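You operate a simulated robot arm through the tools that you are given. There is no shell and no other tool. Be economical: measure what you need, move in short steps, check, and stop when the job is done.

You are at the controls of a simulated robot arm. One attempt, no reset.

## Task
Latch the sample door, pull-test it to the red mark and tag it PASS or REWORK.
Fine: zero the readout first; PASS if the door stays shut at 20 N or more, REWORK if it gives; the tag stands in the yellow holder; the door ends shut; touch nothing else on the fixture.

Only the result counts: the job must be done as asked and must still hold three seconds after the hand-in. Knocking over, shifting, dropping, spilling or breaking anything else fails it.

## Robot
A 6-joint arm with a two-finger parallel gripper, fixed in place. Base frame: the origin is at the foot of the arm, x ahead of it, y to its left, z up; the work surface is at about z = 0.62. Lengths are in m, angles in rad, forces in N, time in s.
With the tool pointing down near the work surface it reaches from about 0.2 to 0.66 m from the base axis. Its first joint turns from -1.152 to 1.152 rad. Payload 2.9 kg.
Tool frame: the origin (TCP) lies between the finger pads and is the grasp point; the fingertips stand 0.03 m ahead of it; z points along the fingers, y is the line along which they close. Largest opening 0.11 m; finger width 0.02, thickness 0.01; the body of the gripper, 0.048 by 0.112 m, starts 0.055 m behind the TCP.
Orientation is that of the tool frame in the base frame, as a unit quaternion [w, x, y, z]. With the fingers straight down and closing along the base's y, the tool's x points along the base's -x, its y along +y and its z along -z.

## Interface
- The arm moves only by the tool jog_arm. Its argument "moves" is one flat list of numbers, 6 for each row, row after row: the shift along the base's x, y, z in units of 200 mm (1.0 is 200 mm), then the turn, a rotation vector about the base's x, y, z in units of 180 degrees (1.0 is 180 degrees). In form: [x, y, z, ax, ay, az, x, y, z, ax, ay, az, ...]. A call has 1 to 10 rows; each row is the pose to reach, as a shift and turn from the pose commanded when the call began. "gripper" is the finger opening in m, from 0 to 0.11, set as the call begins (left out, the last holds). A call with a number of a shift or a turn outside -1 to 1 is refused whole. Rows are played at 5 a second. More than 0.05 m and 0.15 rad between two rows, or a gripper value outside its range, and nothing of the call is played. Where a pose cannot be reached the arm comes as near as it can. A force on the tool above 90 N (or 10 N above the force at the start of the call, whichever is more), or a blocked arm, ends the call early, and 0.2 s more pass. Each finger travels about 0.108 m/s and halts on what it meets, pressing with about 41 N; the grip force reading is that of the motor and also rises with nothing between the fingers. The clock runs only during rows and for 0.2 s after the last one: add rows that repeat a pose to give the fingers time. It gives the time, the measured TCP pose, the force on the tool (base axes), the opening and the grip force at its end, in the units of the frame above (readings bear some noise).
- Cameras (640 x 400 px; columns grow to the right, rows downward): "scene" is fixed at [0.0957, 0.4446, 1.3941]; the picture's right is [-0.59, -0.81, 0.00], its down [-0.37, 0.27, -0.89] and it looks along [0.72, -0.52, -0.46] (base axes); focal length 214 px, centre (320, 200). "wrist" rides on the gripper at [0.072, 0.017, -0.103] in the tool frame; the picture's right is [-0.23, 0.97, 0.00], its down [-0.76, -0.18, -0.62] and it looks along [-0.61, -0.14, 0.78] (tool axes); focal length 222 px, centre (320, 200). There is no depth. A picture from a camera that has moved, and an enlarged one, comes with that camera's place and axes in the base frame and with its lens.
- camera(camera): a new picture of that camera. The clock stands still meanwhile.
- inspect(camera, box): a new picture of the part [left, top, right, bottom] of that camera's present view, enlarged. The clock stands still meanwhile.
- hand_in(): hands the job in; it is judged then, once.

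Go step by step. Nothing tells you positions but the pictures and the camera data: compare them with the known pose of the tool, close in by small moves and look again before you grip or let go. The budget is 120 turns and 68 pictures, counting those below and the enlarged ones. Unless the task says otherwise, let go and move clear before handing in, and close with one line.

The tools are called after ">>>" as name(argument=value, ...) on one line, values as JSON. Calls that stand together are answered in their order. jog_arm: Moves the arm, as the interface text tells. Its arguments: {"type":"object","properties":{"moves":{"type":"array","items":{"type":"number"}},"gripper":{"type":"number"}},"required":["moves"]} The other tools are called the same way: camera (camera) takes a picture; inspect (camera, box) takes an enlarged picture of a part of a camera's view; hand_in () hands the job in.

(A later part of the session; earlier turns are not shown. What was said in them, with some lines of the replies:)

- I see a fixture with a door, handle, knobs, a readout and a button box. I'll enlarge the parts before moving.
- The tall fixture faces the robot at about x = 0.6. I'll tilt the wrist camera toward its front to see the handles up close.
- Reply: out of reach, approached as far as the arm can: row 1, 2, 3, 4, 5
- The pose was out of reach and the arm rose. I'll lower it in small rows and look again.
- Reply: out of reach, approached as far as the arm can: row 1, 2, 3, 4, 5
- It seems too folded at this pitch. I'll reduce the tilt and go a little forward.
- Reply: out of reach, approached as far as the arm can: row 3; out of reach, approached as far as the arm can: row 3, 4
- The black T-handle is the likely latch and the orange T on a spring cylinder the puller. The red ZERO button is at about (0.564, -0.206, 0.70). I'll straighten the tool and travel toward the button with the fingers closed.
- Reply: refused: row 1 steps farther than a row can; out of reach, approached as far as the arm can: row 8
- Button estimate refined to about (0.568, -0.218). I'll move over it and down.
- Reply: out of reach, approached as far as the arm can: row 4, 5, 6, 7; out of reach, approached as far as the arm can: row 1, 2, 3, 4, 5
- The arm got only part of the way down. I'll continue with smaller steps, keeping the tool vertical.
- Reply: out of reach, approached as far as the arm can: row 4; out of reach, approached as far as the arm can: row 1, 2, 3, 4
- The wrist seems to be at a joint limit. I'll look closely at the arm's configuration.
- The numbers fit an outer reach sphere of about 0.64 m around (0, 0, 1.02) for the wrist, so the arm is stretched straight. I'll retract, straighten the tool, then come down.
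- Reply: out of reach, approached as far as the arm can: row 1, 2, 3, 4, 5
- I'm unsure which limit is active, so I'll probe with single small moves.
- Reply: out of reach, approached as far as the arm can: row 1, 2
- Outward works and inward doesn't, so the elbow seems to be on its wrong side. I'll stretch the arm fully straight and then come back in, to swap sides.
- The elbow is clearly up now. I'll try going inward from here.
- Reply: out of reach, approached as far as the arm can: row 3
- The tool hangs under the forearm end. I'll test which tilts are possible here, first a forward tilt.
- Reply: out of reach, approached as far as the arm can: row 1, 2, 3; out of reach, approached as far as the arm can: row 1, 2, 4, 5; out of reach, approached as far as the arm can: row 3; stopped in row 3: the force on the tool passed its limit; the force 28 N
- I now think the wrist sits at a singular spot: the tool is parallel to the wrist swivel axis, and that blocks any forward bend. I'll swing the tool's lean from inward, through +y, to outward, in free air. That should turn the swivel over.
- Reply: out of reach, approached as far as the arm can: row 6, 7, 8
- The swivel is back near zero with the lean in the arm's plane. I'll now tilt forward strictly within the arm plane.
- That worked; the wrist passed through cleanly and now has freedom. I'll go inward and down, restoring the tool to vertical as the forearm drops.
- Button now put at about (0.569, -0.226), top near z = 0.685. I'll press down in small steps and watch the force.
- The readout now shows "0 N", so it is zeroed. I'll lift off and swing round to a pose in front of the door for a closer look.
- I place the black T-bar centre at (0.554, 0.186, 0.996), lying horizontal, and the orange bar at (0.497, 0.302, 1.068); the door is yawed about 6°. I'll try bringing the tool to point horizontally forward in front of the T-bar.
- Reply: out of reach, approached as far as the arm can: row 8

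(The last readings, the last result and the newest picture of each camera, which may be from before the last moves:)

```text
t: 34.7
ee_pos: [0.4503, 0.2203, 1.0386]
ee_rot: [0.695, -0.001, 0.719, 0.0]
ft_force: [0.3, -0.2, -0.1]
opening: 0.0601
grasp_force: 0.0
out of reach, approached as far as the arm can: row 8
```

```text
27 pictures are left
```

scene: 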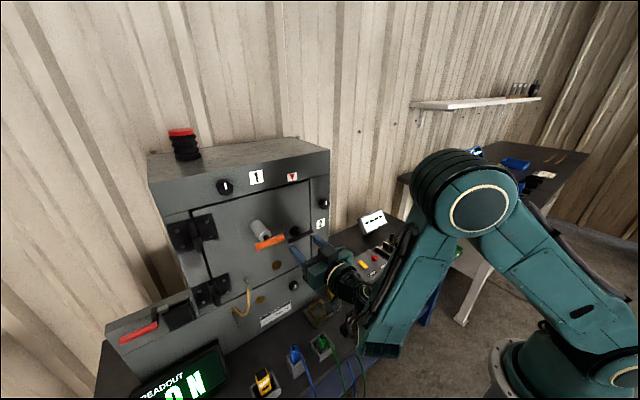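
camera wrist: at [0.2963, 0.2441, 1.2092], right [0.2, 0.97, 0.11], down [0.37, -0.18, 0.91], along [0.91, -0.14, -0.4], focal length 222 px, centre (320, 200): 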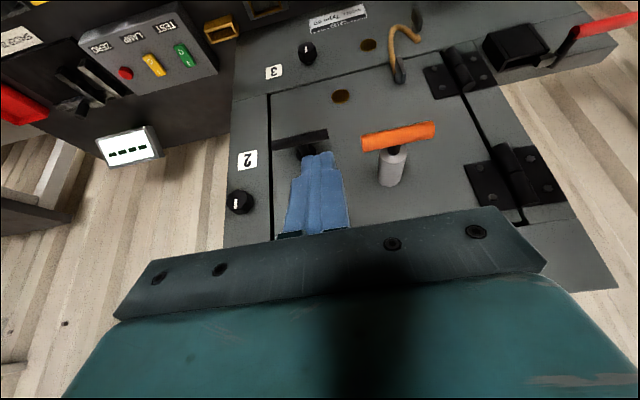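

Horizontal pointing works. I'll roll the tool so that the fingers close vertically (camera on the -y side) while lining up in front of the T-bar.

>>> jog_arm(moves=[0.02, -0.03, -0.04, -0.042, 0, 0, 0.04, -0.06, -0.08, -0.084, 0, 0, 0.06, -0.09, -0.13, -0.126, 0, 0, 0.09, -0.11, -0.17, -0.168, 0, 0, 0.12, -0.137, -0.213, -0.21, 0, 0, 0.12, -0.137, -0.213, -0.25, 0, 0])

>>> jog_arm(moves=[0, 0, 0, -0.042, 0, -0.005, 0, 0, 0, -0.084, 0, -0.01, 0, 0, 0, -0.126, 0, -0.015, 0, 0, 0, -0.168, 0, -0.02, 0, 0, 0, -0.21, 0, -0.025, 0, 0, 0, -0.25, 0, -0.03, 0, 0, 0, -0.25, 0, -0.03])

>>> camera(camera="wrist")

```text
t: 36.1
ee_pos: [0.4965, 0.2032, 1.0139]
ee_rot: [0.649, -0.273, 0.657, -0.27]
ft_force: [0.4, -0.4, -0.9]
opening: 0.0598
grasp_force: 0.1
out of reach, approached as far as the arm can: row 1, 2, 3, 4, 5, 6
```

```text
t: 37.7
ee_pos: [0.509, 0.2097, 1.0231]
ee_rot: [-0.483, 0.472, -0.514, 0.529]
ft_force: [-0.3, -0.2, 0.0]
opening: 0.0602
grasp_force: 0.1
out of reach, approached as far as the arm can: row 2, 3, 4, 5, 6, 7
```

```text
26 pictures are left
camera wrist: at [0.4005, 0.1468, 1.0031], right [0.05, 0.22, -0.97], down [-0.56, 0.81, 0.16], along [0.83, 0.54, 0.16], focal length 222 px, centre (320, 200)
```

wrist: 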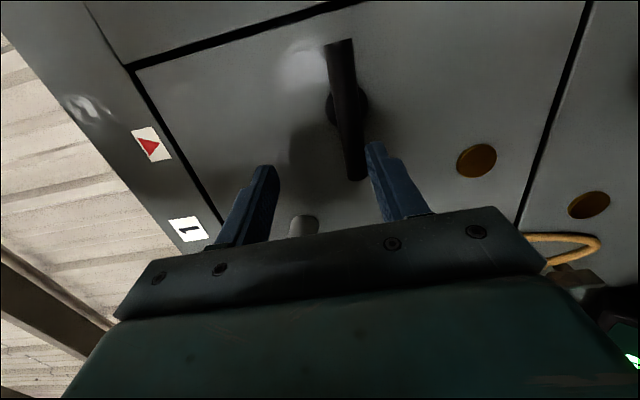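

>>> jog_arm(moves=[0, -0.06, -0.07, 0, 0, 0, 0, -0.118, -0.136, 0, 0, 0, 0.06, -0.118, -0.136, 0, 0, 0, 0.12, -0.118, -0.136, 0, 0, 0])

>>> camera(camera="wrist")

```text
t: 38.7
ee_pos: [0.5368, 0.1873, 0.9964]
ee_rot: [-0.485, 0.472, -0.513, 0.528]
ft_force: [-0.2, 0.3, 0.6]
opening: 0.0598
grasp_force: 0.1
out of reach, approached as far as the arm can: row 1, 2, 3, 4
```

```text
25 pictures are left
camera wrist: at [0.428, 0.124, 0.9761], right [0.05, 0.22, -0.97], down [-0.56, 0.81, 0.16], along [0.83, 0.54, 0.17], focal length 222 px, centre (320, 200)
```

wrist: 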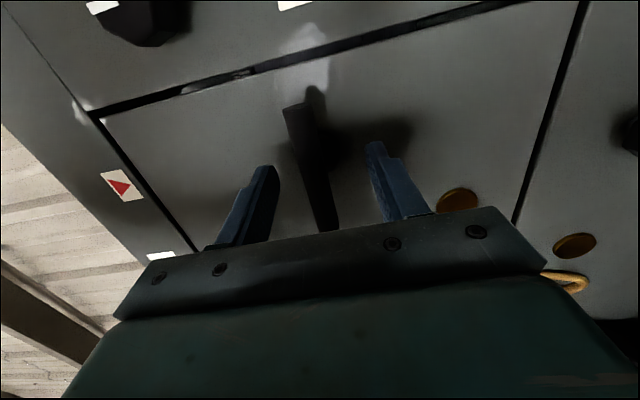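

The bar lies between the fingers. I'll go a little deeper and close.

>>> jog_arm(moves=[0.04, 0, 0, 0, 0, 0, 0.04, 0, 0, 0, 0, 0])

>>> jog_arm(moves=[0, 0, 0, 0, 0, 0, 0, 0, 0, 0, 0, 0, 0, 0, 0, 0, 0, 0], gripper=0.0)

>>> camera(camera="wrist")

```text
t: 39.3
ee_pos: [0.5458, 0.1873, 0.9973]
ee_rot: [-0.487, 0.469, -0.511, 0.53]
ft_force: [0.2, -0.4, -0.8]
opening: 0.0598
grasp_force: 0.1
```

```text
t: 40.1
ee_pos: [0.5458, 0.1862, 0.9992]
ee_rot: [-0.488, 0.467, -0.511, 0.531]
ft_force: [-3.0, -1.3, 23.7]
opening: 0.0167
grasp_force: 45.0
```

```text
24 pictures are left
camera wrist: at [0.4366, 0.1241, 0.9779], right [0.06, 0.22, -0.97], down [-0.56, 0.81, 0.15], along [0.83, 0.54, 0.17], focal length 222 px, centre (320, 200)
```

wrist: 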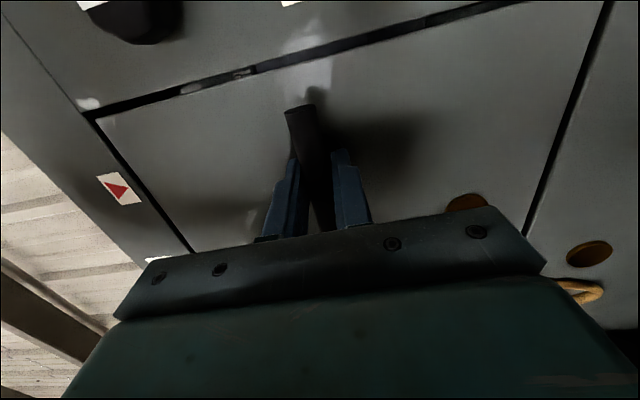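

Gripped at 17 mm. The reading shows 24 N upward load, so I'll relieve it by a small raise, then try a small clockwise turn.

>>> jog_arm(moves=[0, 0, 0.012, 0, 0, 0, 0, 0, 0.02, 0, 0, 0])

>>> jog_arm(moves=[0, 0, 0, 0.04, -0.004, 0, 0, 0, 0, 0.08, -0.008, 0])

```text
t: 40.7
ee_pos: [0.5448, 0.1858, 0.9989]
ee_rot: [-0.485, 0.471, -0.513, 0.53]
ft_force: [-3.9, 2.3, 8.0]
opening: 0.0164
grasp_force: 45.1
```

```text
t: 41.3
ee_pos: [0.5449, 0.1867, 0.9997]
ee_rot: [0.548, -0.397, 0.569, -0.467]
ft_force: [4.1, 3.1, 2.8]
opening: 0.0168
grasp_force: 45.0
```

It turns easily clockwise. Continuing.

>>> jog_arm(moves=[0, 0, 0, 0.042, -0.0042, 0, 0, 0, 0, 0.084, -0.0084, 0, 0, 0, 0, 0.126, -0.0126, 0, 0, 0, 0, 0.168, -0.0168, 0, 0, 0, 0, 0.21, -0.021, 0])

>>> inspect(camera="scene", box=[210, 160, 350, 290])

```text
t: 42.5
ee_pos: [0.5435, 0.1871, 0.9994]
ee_rot: [0.665, -0.184, 0.672, -0.269]
ft_force: [-1.4, 0.2, -11.8]
opening: 0.0181
grasp_force: 45.4
```

```text
3.08 times, centred on (280, 225) of scene
camera zoom: at [0.0959, 0.4447, 1.394], right [-0.59, -0.81, 0.0], down [-0.37, 0.27, -0.89], along [0.72, -0.52, -0.46], focal length 660 px, centre (443, 123)
```

zoom: 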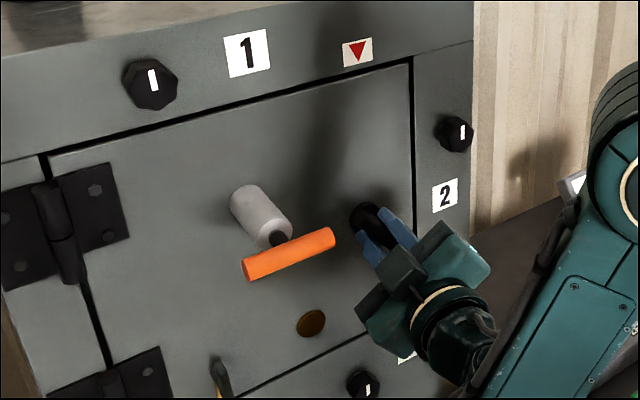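

>>> jog_arm(moves=[0, 0, 0, 0.042, -0.0042, 0, 0, 0, 0, 0.084, -0.0084, 0, 0, 0, 0, 0.126, -0.0126, 0, 0, 0, 0, 0.168, -0.0168, 0, 0, 0, 0, 0.21, -0.021, 0])

>>> camera(camera="wrist")

```text
t: 43.7
ee_pos: [0.5445, 0.188, 1.0008]
ee_rot: [0.71, 0.05, 0.701, -0.045]
ft_force: [-20.5, 0.5, -14.1]
opening: 0.019
grasp_force: 45.5
```

```text
22 pictures are left
camera wrist: at [0.4458, 0.2192, 0.9267], right [0.13, 0.96, 0.24], down [-0.65, -0.1, 0.75], along [0.75, -0.25, 0.61], focal length 222 px, centre (320, 200)
```

wrist: 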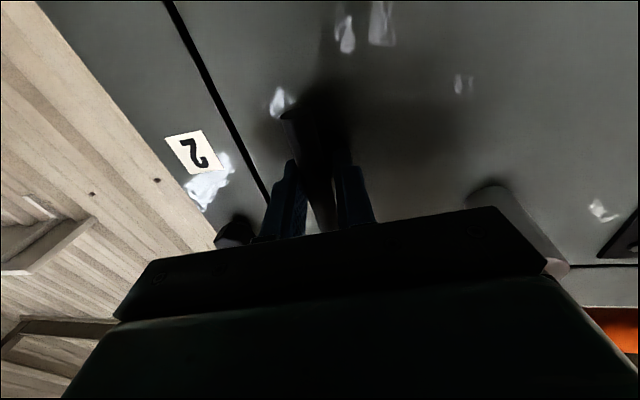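

The bar appears vertical now with load building at the end stop. I'll release, back off and look.

>>> jog_arm(moves=[0, 0, 0, 0, 0, 0, 0, 0, 0, 0, 0, 0], gripper=0.06)

>>> jog_arm(moves=[-0.1, 0.01, 0, 0, 0, 0, -0.2, 0.02, 0, 0, 0, 0, -0.3, 0.02, 0, 0, 0.03, 0, -0.4, -0.1, 0.02, 0, 0.07, 0, -0.5, -0.25, 0.03, 0, 0.11, 0])

>>> inspect(camera="scene", box=[200, 160, 350, 290])

```text
t: 44.3
ee_pos: [0.5457, 0.1873, 1.0018]
ee_rot: [0.711, 0.05, 0.7, -0.044]
ft_force: [-0.2, 0.5, -0.7]
opening: 0.0601
grasp_force: 0.1
```

```text
t: 45.5
ee_pos: [0.445, 0.1387, 1.0054]
ee_rot: [0.578, 0.042, 0.813, -0.053]
ft_force: [0.1, -0.1, -0.3]
opening: 0.06
grasp_force: 0.1
out of reach, approached as far as the arm can: row 2
```

```text
3.08 times, centred on (275, 225) of scene
camera zoom: at [0.0956, 0.4446, 1.3941], right [-0.59, -0.81, 0.0], down [-0.37, 0.27, -0.89], along [0.72, -0.52, -0.46], focal length 660 px, centre (458, 123)
```

zoom: 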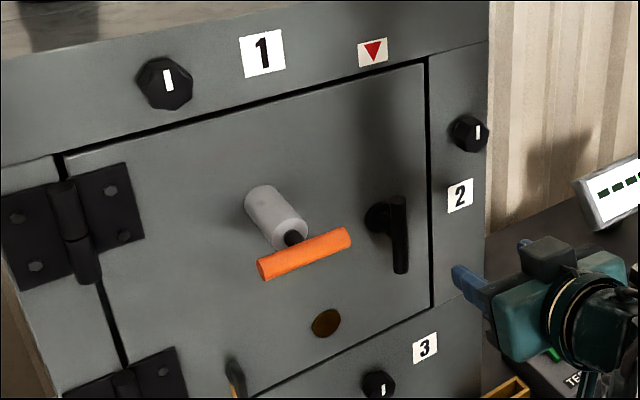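

The T-handle is vertical and the door is flush, so I take it as latched. Next I'll stage in front of the orange pull handle, rolling the tool so the fingers close vertically over its bar.

>>> jog_arm(moves=[-0.05, 0.07, 0.03, -0.039, 0.0056, 0.0136, -0.1, 0.14, 0.06, -0.078, 0.0113, 0.0272, -0.15, 0.21, 0.1, -0.117, 0.0169, 0.0408, -0.2, 0.28, 0.14, -0.156, 0.0225, 0.0543, -0.22, 0.35, 0.17, -0.195, 0.0281, 0.068, -0.22, 0.42, 0.2, -0.234, 0.0338, 0.0815])

>>> jog_arm(moves=[0, 0.07, 0.03, -0.039, 0.0056, 0.0136, 0, 0.14, 0.06, -0.078, 0.0113, 0.0272, 0, 0.21, 0.1, -0.117, 0.0169, 0.0408, 0, 0.28, 0.14, -0.156, 0.0225, 0.0543, 0, 0.35, 0.18, -0.195, 0.0281, 0.068, 0, 0.42, 0.22, -0.234, 0.0338, 0.0815])

>>> camera(camera="wrist")

```text
t: 46.9
ee_pos: [0.4007, 0.2217, 1.0469]
ee_rot: [0.514, -0.274, 0.766, -0.271]
ft_force: [-0.2, 0.2, -0.9]
opening: 0.06
grasp_force: 0.1
```

```text
t: 48.3
ee_pos: [0.4114, 0.3018, 1.0909]
ee_rot: [0.371, -0.548, 0.603, -0.445]
ft_force: [0.5, 0.6, -0.4]
opening: 0.0598
grasp_force: 0.2
out of reach, approached as far as the arm can: row 5, 6
```

```text
20 pictures are left
camera wrist: at [0.2999, 0.2436, 1.1117], right [-0.29, 0.23, -0.93], down [-0.43, 0.84, 0.34], along [0.85, 0.5, -0.15], focal length 222 px, centre (320, 200)
```

wrist: 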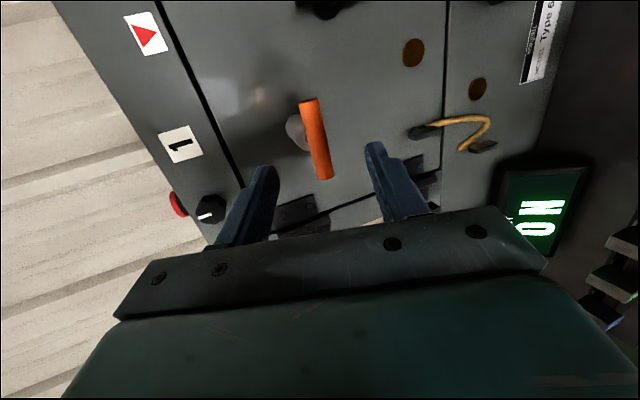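

The bar is centred ahead and "0 N" still shows. I'll go in along the tool axis so only the fingertips pass the bar, then close.

>>> jog_arm(moves=[0.1, 0.005, -0.04, 0, 0, 0, 0.2, 0.005, -0.06, 0, 0, 0, 0.28, 0.005, -0.08, 0, 0, 0, 0.332, 0.005, -0.087, 0, 0, 0])

>>> camera(camera="wrist")

```text
t: 49.3
ee_pos: [0.4764, 0.3012, 1.0745]
ee_rot: [0.372, -0.546, 0.604, -0.446]
ft_force: [-0.1, -0.3, -0.4]
opening: 0.0599
grasp_force: 0.0
```

```text
19 pictures are left
camera wrist: at [0.3647, 0.2444, 1.0943], right [-0.29, 0.23, -0.93], down [-0.43, 0.84, 0.34], along [0.86, 0.5, -0.14], focal length 222 px, centre (320, 200)
```

wrist: 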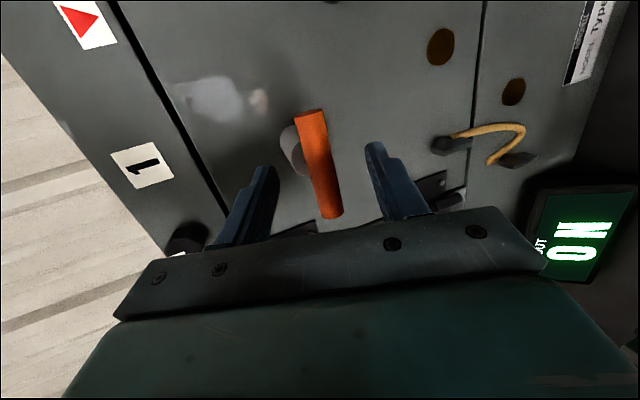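

>>> jog_arm(moves=[0, 0, 0, 0, 0, 0, 0, 0, 0, 0, 0, 0, 0, 0, 0, 0, 0, 0], gripper=0.0)

>>> camera(camera="wrist")

```text
t: 50.1
ee_pos: [0.4769, 0.3012, 1.0734]
ee_rot: [0.371, -0.547, 0.604, -0.446]
ft_force: [0.4, 0.2, -2.4]
opening: 0.0174
grasp_force: 45.3
```

```text
18 pictures are left
camera wrist: at [0.3643, 0.2445, 1.0938], right [-0.29, 0.23, -0.93], down [-0.43, 0.84, 0.34], along [0.86, 0.5, -0.15], focal length 222 px, centre (320, 200)
```

wrist: 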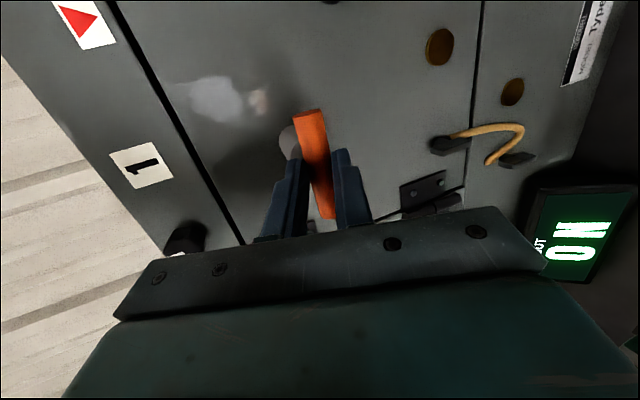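

Gripped cleanly. I'll pull outward in small steps and read the force.

>>> jog_arm(moves=[-0.015, 0.0015, 0, 0, 0, 0, -0.03, 0.003, 0, 0, 0, 0, -0.045, 0.0045, 0, 0, 0, 0])

>>> camera(camera="wrist")

```text
t: 50.9
ee_pos: [0.4674, 0.3018, 1.0734]
ee_rot: [0.37, -0.545, 0.605, -0.446]
ft_force: [4.8, -2.2, -2.7]
opening: 0.0172
grasp_force: 44.6
```

```text
17 pictures are left
camera wrist: at [0.3557, 0.245, 1.0939], right [-0.29, 0.23, -0.93], down [-0.43, 0.84, 0.34], along [0.86, 0.5, -0.15], focal length 222 px, centre (320, 200)
```

wrist: 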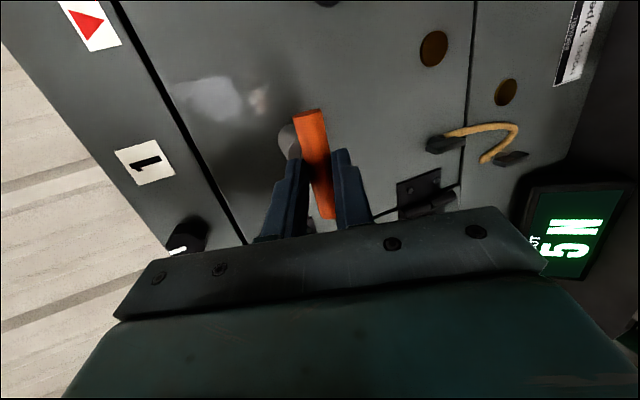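

Readout 5 N at about 9 mm, and the spring is working. I'll continue.

>>> jog_arm(moves=[-0.03, 0.003, 0, 0, 0, 0, -0.06, 0.006, 0, 0, 0, 0, -0.08, 0.008, 0, 0, 0, 0])

>>> inspect(camera="scene", box=[200, 180, 360, 280])

```text
t: 51.7
ee_pos: [0.4527, 0.3027, 1.0739]
ee_rot: [0.372, -0.545, 0.605, -0.445]
ft_force: [13.9, -5.0, -4.6]
opening: 0.0173
grasp_force: 45.0
```

```text
4.00 times, centred on (280, 230) of scene
camera zoom: at [0.0962, 0.4445, 1.3941], right [-0.59, -0.81, 0.0], down [-0.37, 0.27, -0.89], along [0.72, -0.52, -0.46], focal length 858 px, centre (480, 80)
```

zoom: 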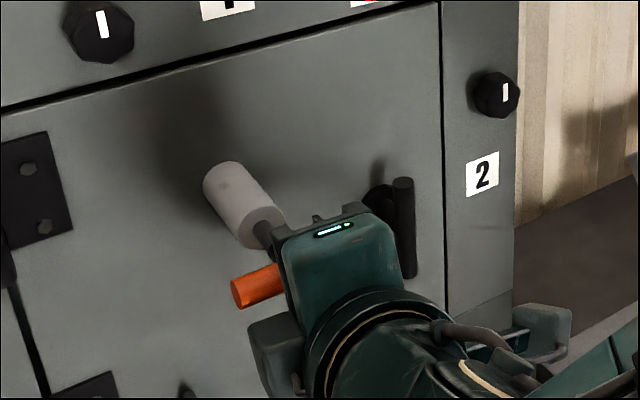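

About 14 N on the tool, and the door still shut. A little more, then I'll look for a red mark on the stem.

>>> jog_arm(moves=[-0.025, 0.0025, 0, 0, 0, 0, -0.05, 0.005, 0, 0, 0, 0, -0.05, 0.005, 0, 0, 0, 0])

>>> inspect(camera="scene", box=[200, 180, 360, 280])

>>> camera(camera="wrist")

```text
t: 52.5
ee_pos: [0.4427, 0.3038, 1.0738]
ee_rot: [0.371, -0.546, 0.605, -0.446]
ft_force: [19.2, -16.7, -3.9]
opening: 0.0172
grasp_force: 45.4
```

```text
4.00 times, centred on (280, 230) of scene
camera zoom: at [0.0963, 0.4441, 1.3942], right [-0.59, -0.81, 0.0], down [-0.37, 0.27, -0.89], along [0.72, -0.52, -0.46], focal length 858 px, centre (480, 80)
```

zoom: 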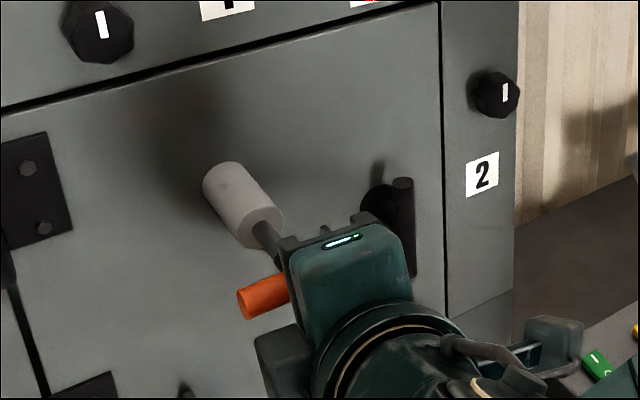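

```text
14 pictures are left
camera wrist: at [0.3303, 0.2467, 1.0938], right [-0.29, 0.23, -0.93], down [-0.42, 0.84, 0.34], along [0.86, 0.49, -0.14], focal length 222 px, centre (320, 200)
```

wrist: 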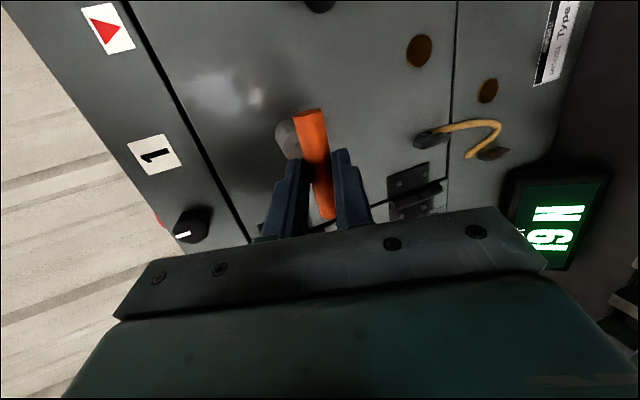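

Readout 19 N, and the door still shut. There's a side load, so I'll pull on with a slight shift back in y.

>>> jog_arm(moves=[-0.015, -0.01, 0, 0, 0, 0, -0.03, -0.015, 0, 0, 0, 0, -0.03, -0.015, 0, 0, 0, 0])

>>> camera(camera="wrist")

>>> inspect(camera="scene", box=[235, 205, 315, 265])

```text
t: 53.3
ee_pos: [0.4363, 0.3039, 1.0733]
ee_rot: [0.373, -0.546, 0.604, -0.445]
ft_force: [23.1, -2.6, -2.2]
opening: 0.0172
grasp_force: 44.9
```

```text
13 pictures are left
camera wrist: at [0.3245, 0.2458, 1.0936], right [-0.29, 0.23, -0.93], down [-0.43, 0.83, 0.34], along [0.85, 0.5, -0.14], focal length 222 px, centre (320, 200)
```

wrist: 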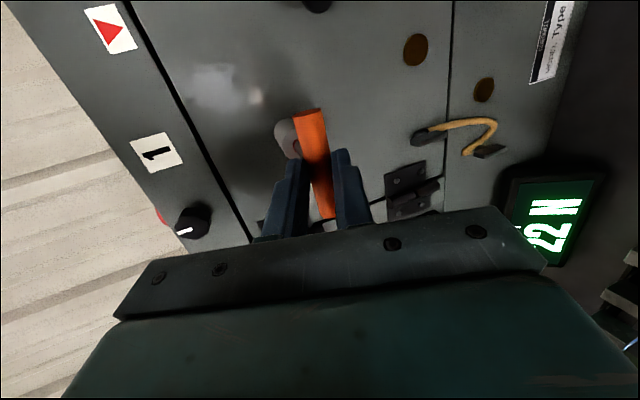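

```text
6.67 times, centred on (275, 235) of scene
camera zoom: at [0.0964, 0.4446, 1.3941], right [-0.59, -0.81, 0.0], down [-0.37, 0.27, -0.89], along [0.72, -0.52, -0.46], focal length 1430 px, centre (620, -33)
```

zoom: 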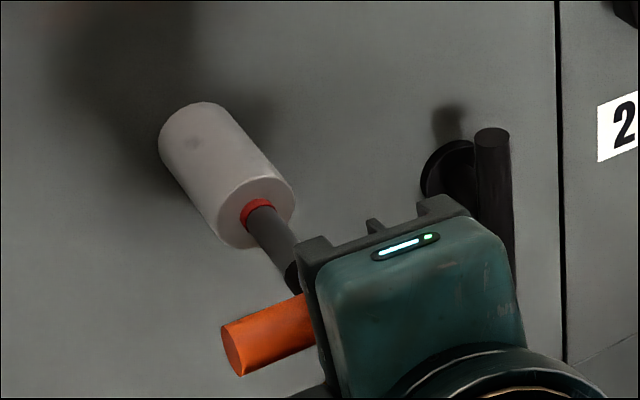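

The red ring has just come out at the cylinder mouth, at 22 N, and the door is still shut. I'll pull a hair more, hold, and check.

>>> jog_arm(moves=[-0.01, 0, 0, 0, 0, 0, -0.01, 0, 0, 0, 0, 0, -0.01, 0, 0, 0, 0, 0, -0.01, 0, 0, 0, 0, 0])

>>> inspect(camera="scene", box=[100, 200, 340, 400])

```text
t: 54.3
ee_pos: [0.4322, 0.3044, 1.074]
ee_rot: [0.372, -0.546, 0.604, -0.445]
ft_force: [23.6, 4.4, 1.0]
opening: 0.0173
grasp_force: 45.3
```

```text
2.00 times, centred on (220, 300) of scene
camera zoom: at [0.0964, 0.4447, 1.394], right [-0.59, -0.81, 0.0], down [-0.37, 0.27, -0.89], along [0.72, -0.52, -0.46], focal length 429 px, centre (520, 0)
```

zoom: 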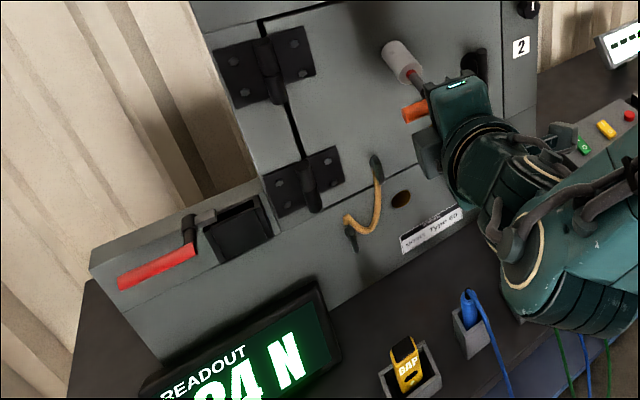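

Held at 24 N past the red mark with the door shut, so the verdict is PASS. I'll ease the handle back, release and retreat.

>>> jog_arm(moves=[0.045, 0.0, 0, 0, 0, 0, 0.09, 0.0, 0, 0, 0, 0, 0.135, 0, 0, 0, 0, 0, 0.18, 0, 0, 0, 0, 0, 0.215, 0, 0, 0, 0, 0, 0.215, 0, 0, 0, 0, 0])

>>> jog_arm(moves=[0, 0, 0, 0, 0, 0, 0, 0, 0, 0, 0, 0, 0, 0, 0, 0, 0, 0], gripper=0.06)

>>> jog_arm(moves=[-0.08, 0.01, 0.03, 0, 0, 0, -0.16, 0.01, 0.06, 0, 0, 0, -0.24, 0.01, 0.08, 0, 0, 0, -0.32, 0.01, 0.09, 0, 0, 0])

```text
t: 55.7
ee_pos: [0.4762, 0.3023, 1.0733]
ee_rot: [0.372, -0.546, 0.604, -0.445]
ft_force: [-9.2, 1.8, 4.5]
opening: 0.0172
grasp_force: 45.3
```

```text
t: 56.5
ee_pos: [0.4755, 0.3013, 1.0735]
ee_rot: [0.372, -0.546, 0.605, -0.445]
ft_force: [0.2, -0.7, 0.6]
opening: 0.06
grasp_force: 0.1
```

```text
t: 57.5
ee_pos: [0.4125, 0.3029, 1.0925]
ee_rot: [0.373, -0.547, 0.604, -0.444]
ft_force: [-0.5, 0.5, -0.2]
opening: 0.0602
grasp_force: 0.0
```

Handle released. Now I'll unroll the tool and travel back toward the tag rack.

>>> jog_arm(moves=[0, -0.07, -0.03, 0.039, -0.0055, -0.0136, 0, -0.14, -0.06, 0.078, -0.011, -0.0272, 0, -0.21, -0.1, 0.117, -0.0165, -0.0408, 0, -0.28, -0.14, 0.156, -0.022, -0.0543, 0, -0.35, -0.18, 0.195, -0.0275, -0.068, 0, -0.42, -0.22, 0.234, -0.033, -0.0815])

>>> jog_arm(moves=[0, -0.1, -0.03, 0.039, -0.0056, -0.0136, 0, -0.2, -0.06, 0.078, -0.0113, -0.0272, 0, -0.3, -0.1, 0.117, -0.0169, -0.0408, 0, -0.4, -0.14, 0.156, -0.0225, -0.0543, 0, -0.5, -0.17, 0.195, -0.0281, -0.068, 0, -0.6, -0.2, 0.234, -0.0338, -0.0815])

>>> jog_arm(moves=[-0.05, -0.2, 0, 0, 0.045, 0, -0.1, -0.4, 0, 0, 0.09, 0, -0.15, -0.6, 0, 0, 0.135, 0, -0.15, -0.8, -0.02, 0, 0.18, 0, -0.15, -0.95, -0.06, 0, 0.225, 0, -0.15, -1.0, -0.12, 0, 0.27, 0, -0.15, -1.0, -0.24, 0, 0.315, 0, -0.15, -1.0, -0.36, 0, 0.36, 0, -0.15, -1.0, -0.48, 0, 0.39, 0])

>>> camera(camera="wrist")

```text
t: 58.9
ee_pos: [0.4118, 0.2201, 1.0472]
ee_rot: [0.514, -0.273, 0.768, -0.268]
ft_force: [-0.3, 0.9, -0.3]
opening: 0.06
grasp_force: 0.1
```

```text
t: 60.3
ee_pos: [0.4149, 0.1019, 1.0054]
ee_rot: [0.579, 0.042, 0.813, -0.052]
ft_force: [0.4, 0.8, 0.0]
opening: 0.0601
grasp_force: 0.0
out of reach, approached as far as the arm can: row 6
```

```text
t: 62.3
ee_pos: [0.3875, -0.0975, 0.9118]
ee_rot: [0.006, 0.003, 0.998, -0.066]
ft_force: [0.9, 0.1, 0.2]
opening: 0.0602
grasp_force: 0.1
out of reach, approached as far as the arm can: row 1, 2
```

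```text
10 pictures are left
camera wrist: at [0.3145, -0.0656, 1.011], right [0.23, 0.96, -0.13], down [0.75, -0.1, 0.65], along [0.61, -0.25, -0.75], focal length 222 px, centre (320, 200)
```

wrist: 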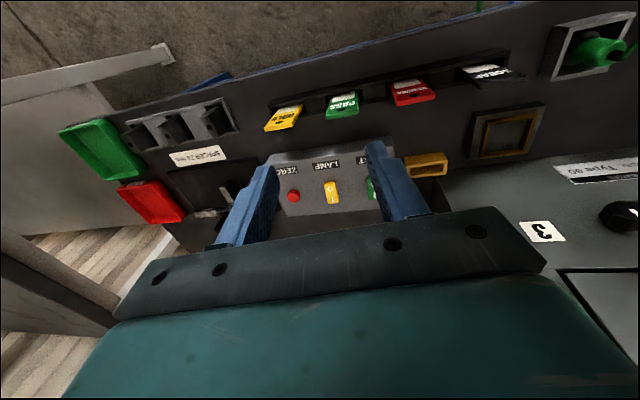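

>>> inspect(camera="wrist", box=[250, 50, 470, 190])

```text
2.86 times, centred on (360, 120) of wrist
camera zoom: at [0.3145, -0.0656, 1.011], right [0.23, 0.96, -0.13], down [0.75, -0.1, 0.65], along [0.61, -0.25, -0.75], focal length 635 px, centre (206, 429)
```

zoom: 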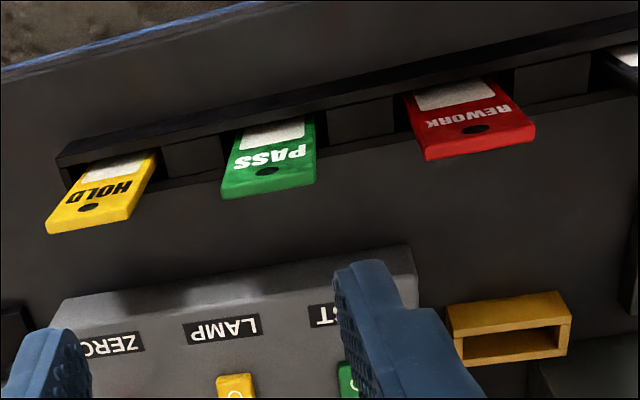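

I place the PASS tag's top at about (0.412, -0.098, 0.733), with the plate thin along x, and the yellow holder slot at about (0.559, 0.026, 0.65). I'll level the tool, yaw it 90° so the fingers close along x, and lean the tip toward +y to keep the gripper body clear of the fixture.

>>> jog_arm(moves=[0, 0, 0, 0.042, 0.004, 0])

>>> jog_arm(moves=[0, 0, 0, 0, 0, 0.045, 0, 0, 0, 0, 0, 0.09, 0, 0, 0, 0, 0, 0.135, 0, 0, 0, 0, 0, 0.18, 0, 0, 0, 0, 0, 0.225, 0, 0, 0, 0, 0, 0.25])

>>> jog_arm(moves=[0, 0, 0, 0, 0, 0.045, 0, 0, 0, 0, 0, 0.09, 0, 0, 0, 0, 0, 0.135, 0, 0, 0, 0, 0, 0.18, 0, 0, 0, 0, 0, 0.225, 0, 0, 0, 0, 0, 0.25])

>>> jog_arm(moves=[0.04, 0, -0.1, 0.04, 0, 0, 0.08, 0, -0.2, 0.08, 0, 0, 0.12, 0, -0.3, 0.11, 0, 0, 0.12, 0, -0.45, 0.11, 0, 0])

>>> camera(camera="wrist")

```text
t: 62.7
ee_pos: [0.3876, -0.0966, 0.9109]
ee_rot: [-0.001, 0.003, 1.0, 0.0]
ft_force: [-0.2, 0.1, 0.0]
opening: 0.0598
grasp_force: 0.0
```

```text
t: 64.1
ee_pos: [0.3877, -0.0982, 0.911]
ee_rot: [0.0, -0.38, 0.925, 0.001]
ft_force: [-0.1, 0.3, -0.2]
opening: 0.0602
grasp_force: 0.0
```

```text
t: 65.5
ee_pos: [0.3848, -0.0969, 0.9119]
ee_rot: [0.0, -0.705, 0.709, -0.001]
ft_force: [-0.1, 0.3, -0.2]
opening: 0.0601
grasp_force: 0.1
```

```text
t: 66.5
ee_pos: [0.4116, -0.0955, 0.822]
ee_rot: [0.122, -0.694, 0.699, 0.122]
ft_force: [-1.1, -0.8, 0.3]
opening: 0.0597
grasp_force: 0.0
```

```text
8 pictures are left
camera wrist: at [0.3939, -0.198, 0.8937], right [-0.97, 0.22, 0.08], down [0.18, 0.5, 0.84], along [0.15, 0.84, -0.53], focal length 222 px, centre (320, 200)
```

wrist: 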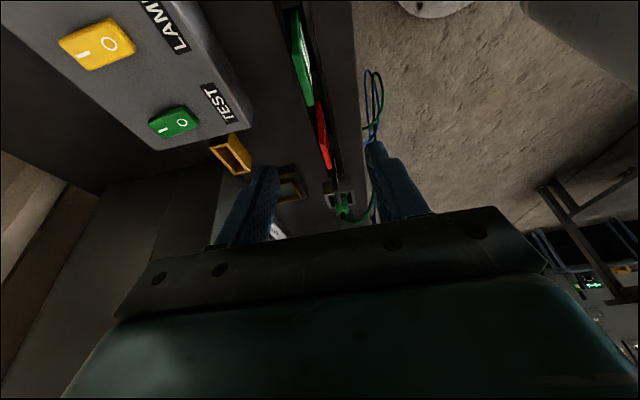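

>>> jog_arm(moves=[0.008, -0.01, -0.14, 0, 0, 0, 0.008, -0.01, -0.28, 0, 0, 0, 0.008, -0.01, -0.42, 0, 0, 0, 0.008, -0.01, -0.55, 0, 0, 0], gripper=0.05)

>>> camera(camera="wrist")

```text
t: 67.5
ee_pos: [0.4112, -0.0993, 0.7114]
ee_rot: [0.122, -0.694, 0.699, 0.121]
ft_force: [-0.1, -0.1, -0.7]
opening: 0.0502
grasp_force: 0.0
```

```text
7 pictures are left
camera wrist: at [0.3951, -0.2017, 0.7843], right [-0.97, 0.22, 0.08], down [0.18, 0.51, 0.84], along [0.15, 0.83, -0.53], focal length 222 px, centre (320, 200)
```

wrist: 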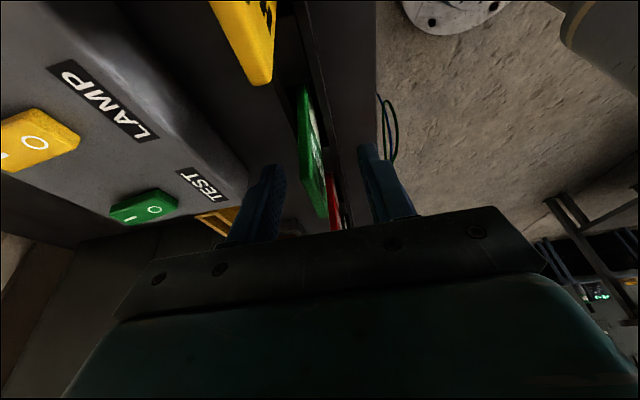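

The PASS tag sits between the fingers. I'll close on it.

>>> jog_arm(moves=[0, 0, 0, 0, 0, 0, 0, 0, 0, 0, 0, 0, 0, 0, 0, 0, 0, 0], gripper=0.0)

>>> jog_arm(moves=[0, 0, 0.1, 0, 0, 0, 0, 0, 0.2, 0, 0, 0, 0, 0, 0.4, 0, 0, 0, 0, 0, 0.55, 0, 0, 0, 0, 0, 0.65, 0, 0, 0])

>>> camera(camera="scene")

```text
t: 68.3
ee_pos: [0.4123, -0.0989, 0.7116]
ee_rot: [0.121, -0.694, 0.699, 0.121]
ft_force: [-0.4, 1.0, -0.1]
opening: 0.0063
grasp_force: 41.3
```

```text
t: 69.5
ee_pos: [0.4115, -0.0989, 0.8433]
ee_rot: [0.122, -0.694, 0.699, 0.122]
ft_force: [0.3, 0.7, 0.1]
opening: 0.0059
grasp_force: 41.6
```

```text
6 pictures are left
```

scene: 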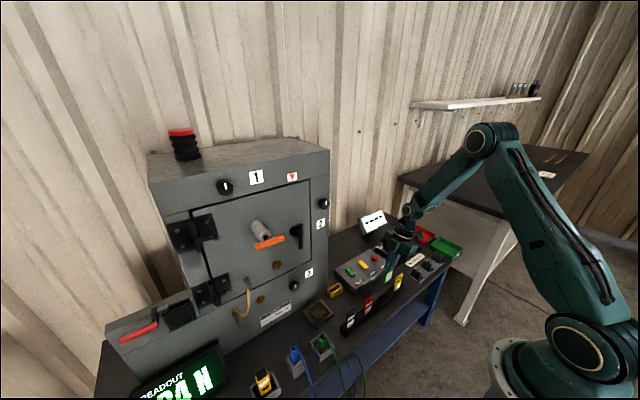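

The tag is held (6 mm) and the readout holds its 24 N peak. I'll carry the tag to just above the yellow holder and look.

>>> jog_arm(moves=[0.15, 0.1, 0, 0, 0, 0, 0.3, 0.2, 0, 0, 0, 0, 0.45, 0.3, 0, 0, 0, 0, 0.6, 0.4, -0.03, 0, 0, 0, 0.7, 0.5, -0.1, 0, 0, 0, 0.73, 0.56, -0.2, 0, 0, 0, 0.73, 0.56, -0.2, 0, 0, 0])

>>> inspect(camera="wrist", box=[220, 60, 440, 220])

>>> inspect(camera="scene", box=[290, 230, 390, 310])

```text
t: 71.1
ee_pos: [0.5569, 0.0127, 0.8018]
ee_rot: [0.121, -0.694, 0.699, 0.122]
ft_force: [-0.6, 0.2, -0.3]
opening: 0.0057
grasp_force: 40.5
```

```text
2.50 times, centred on (330, 140) of wrist
camera zoom: at [0.5394, -0.0899, 0.8744], right [-0.97, 0.22, 0.08], down [0.18, 0.5, 0.84], along [0.15, 0.83, -0.53], focal length 555 px, centre (295, 350)
```

zoom: 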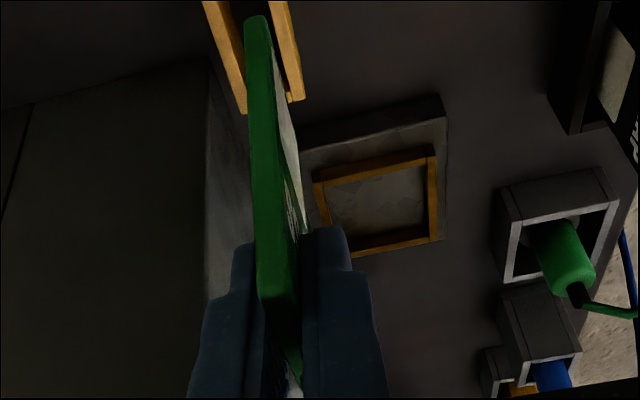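

```text
5.00 times, centred on (340, 270) of scene
camera zoom: at [0.0957, 0.4446, 1.3941], right [-0.59, -0.81, 0.0], down [-0.37, 0.27, -0.89], along [0.72, -0.52, -0.46], focal length 1072 px, centre (220, -150)
```

zoom: 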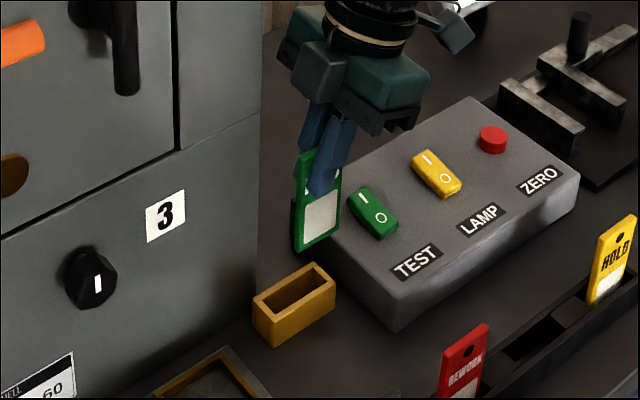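

Using the tag's own projection to calibrate, the holder centre is about (0.570, 0.0265). I'll shift over it, lower to just above the rim and check.

>>> jog_arm(moves=[0.066, 0.069, 0, 0, 0, 0, 0.066, 0.069, -0.12, 0, 0, 0, 0.066, 0.069, -0.24, 0, 0, 0, 0.066, 0.069, -0.24, 0, 0, 0])

>>> inspect(camera="scene", box=[310, 250, 370, 310])

```text
t: 72.1
ee_pos: [0.5697, 0.027, 0.7547]
ee_rot: [0.122, -0.694, 0.699, 0.122]
ft_force: [-1.0, -0.3, 0.7]
opening: 0.0058
grasp_force: 40.8
```

```text
6.67 times, centred on (340, 280) of scene
camera zoom: at [0.0957, 0.4446, 1.3941], right [-0.59, -0.81, 0.0], down [-0.37, 0.27, -0.89], along [0.72, -0.52, -0.46], focal length 1430 px, centre (187, -333)
```

zoom: 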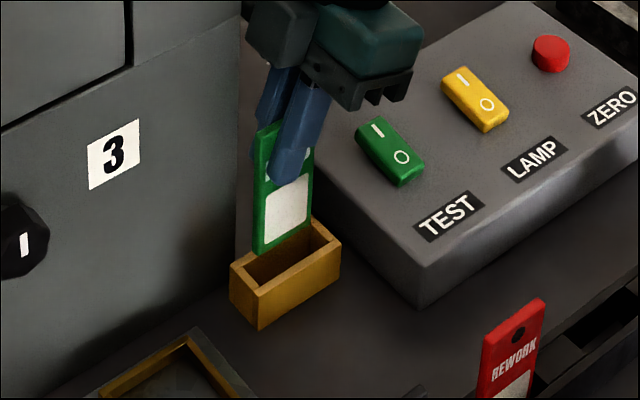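

The tag is centred over the slot. I'll lower it in small steps until it seats.

>>> jog_arm(moves=[0, -0.005, -0.06, 0, 0, 0, 0, -0.005, -0.12, 0, 0, 0, 0, -0.005, -0.17, 0, 0, 0, 0, -0.005, -0.19, 0, 0, 0, 0, -0.005, -0.2, 0, 0, 0])

>>> inspect(camera="scene", box=[310, 250, 370, 310])

```text
t: 73.3
ee_pos: [0.5702, 0.025, 0.7148]
ee_rot: [0.121, -0.694, 0.699, 0.122]
ft_force: [-0.9, 0.0, -0.2]
opening: 0.0062
grasp_force: 40.7
```

```text
6.67 times, centred on (340, 280) of scene
camera zoom: at [0.0957, 0.4446, 1.3941], right [-0.59, -0.81, 0.0], down [-0.37, 0.27, -0.89], along [0.72, -0.52, -0.46], focal length 1430 px, centre (187, -333)
```

zoom: 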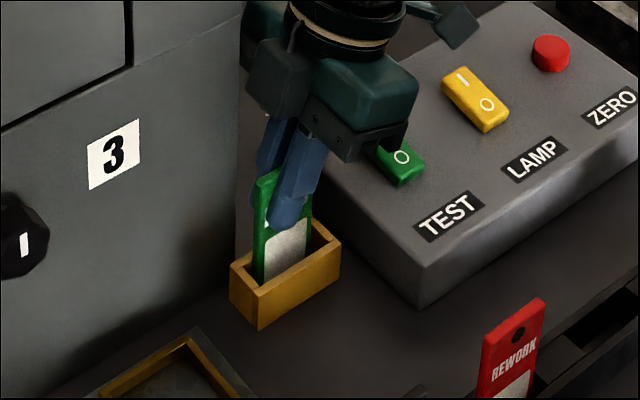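

>>> jog_arm(moves=[0, 0, -0.008, 0, 0, 0, 0, 0, -0.015, 0, 0, 0])

```text
t: 73.9
ee_pos: [0.5702, 0.0249, 0.7117]
ee_rot: [0.121, -0.694, 0.699, 0.122]
ft_force: [-7.3, -3.0, 16.6]
opening: 0.0057
grasp_force: 41.0
```

Seated on the holder floor. I'll relieve the load by 1 mm, open and rise straight up.

>>> jog_arm(moves=[0, 0, 0.007, 0, 0, 0])

>>> jog_arm(moves=[0, 0, 0, 0, 0, 0, 0, 0, 0, 0, 0, 0], gripper=0.04)

>>> jog_arm(moves=[0, -0.01, 0.1, 0, 0, 0, 0, -0.02, 0.25, 0, 0, 0, -0.02, -0.1, 0.45, 0, 0, 0, -0.1, -0.25, 0.6, 0, 0, 0, -0.25, -0.4, 0.7, 0, 0, 0, -0.4, -0.55, 0.75, 0, 0, 0])

>>> inspect(camera="scene", box=[180, 160, 420, 310])

```text
t: 74.3
ee_pos: [0.5702, 0.0263, 0.7127]
ee_rot: [0.12, -0.694, 0.7, 0.122]
ft_force: [-2.9, -2.9, 9.6]
opening: 0.006
grasp_force: 41.3
```

```text
t: 74.9
ee_pos: [0.5683, 0.0276, 0.7106]
ee_rot: [0.119, -0.694, 0.699, 0.124]
ft_force: [-10.3, 1.2, -1.1]
opening: 0.0349
grasp_force: 0.0
```

```text
t: 76.3
ee_pos: [0.4902, -0.087, 0.8618]
ee_rot: [0.122, -0.694, 0.699, 0.123]
ft_force: [0.0, -0.1, 0.4]
opening: 0.0401
grasp_force: 0.0
```

```text
2.67 times, centred on (300, 235) of scene
camera zoom: at [0.0956, 0.4446, 1.3941], right [-0.59, -0.81, 0.0], down [-0.37, 0.27, -0.89], along [0.72, -0.52, -0.46], focal length 572 px, centre (373, 107)
```

zoom: 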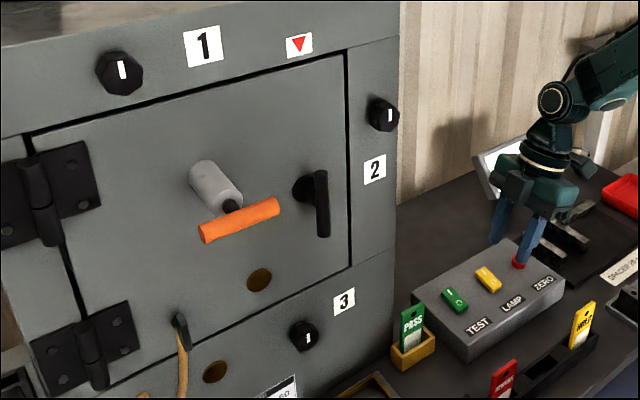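

The PASS tag stands in the yellow holder, the door is shut, the T-handle is vertical and the arm is clear. I'm handing in.

>>> hand_in()

```text
The job is handed in.
```

The door is latched and was pulled to the red mark. It stayed shut at 24 N, so the PASS tag is in the yellow holder. One thing against "touch nothing else": when I let go of the tag, a finger met something at about 10 N, probably the fixture housing; nothing looked moved in the last picture.
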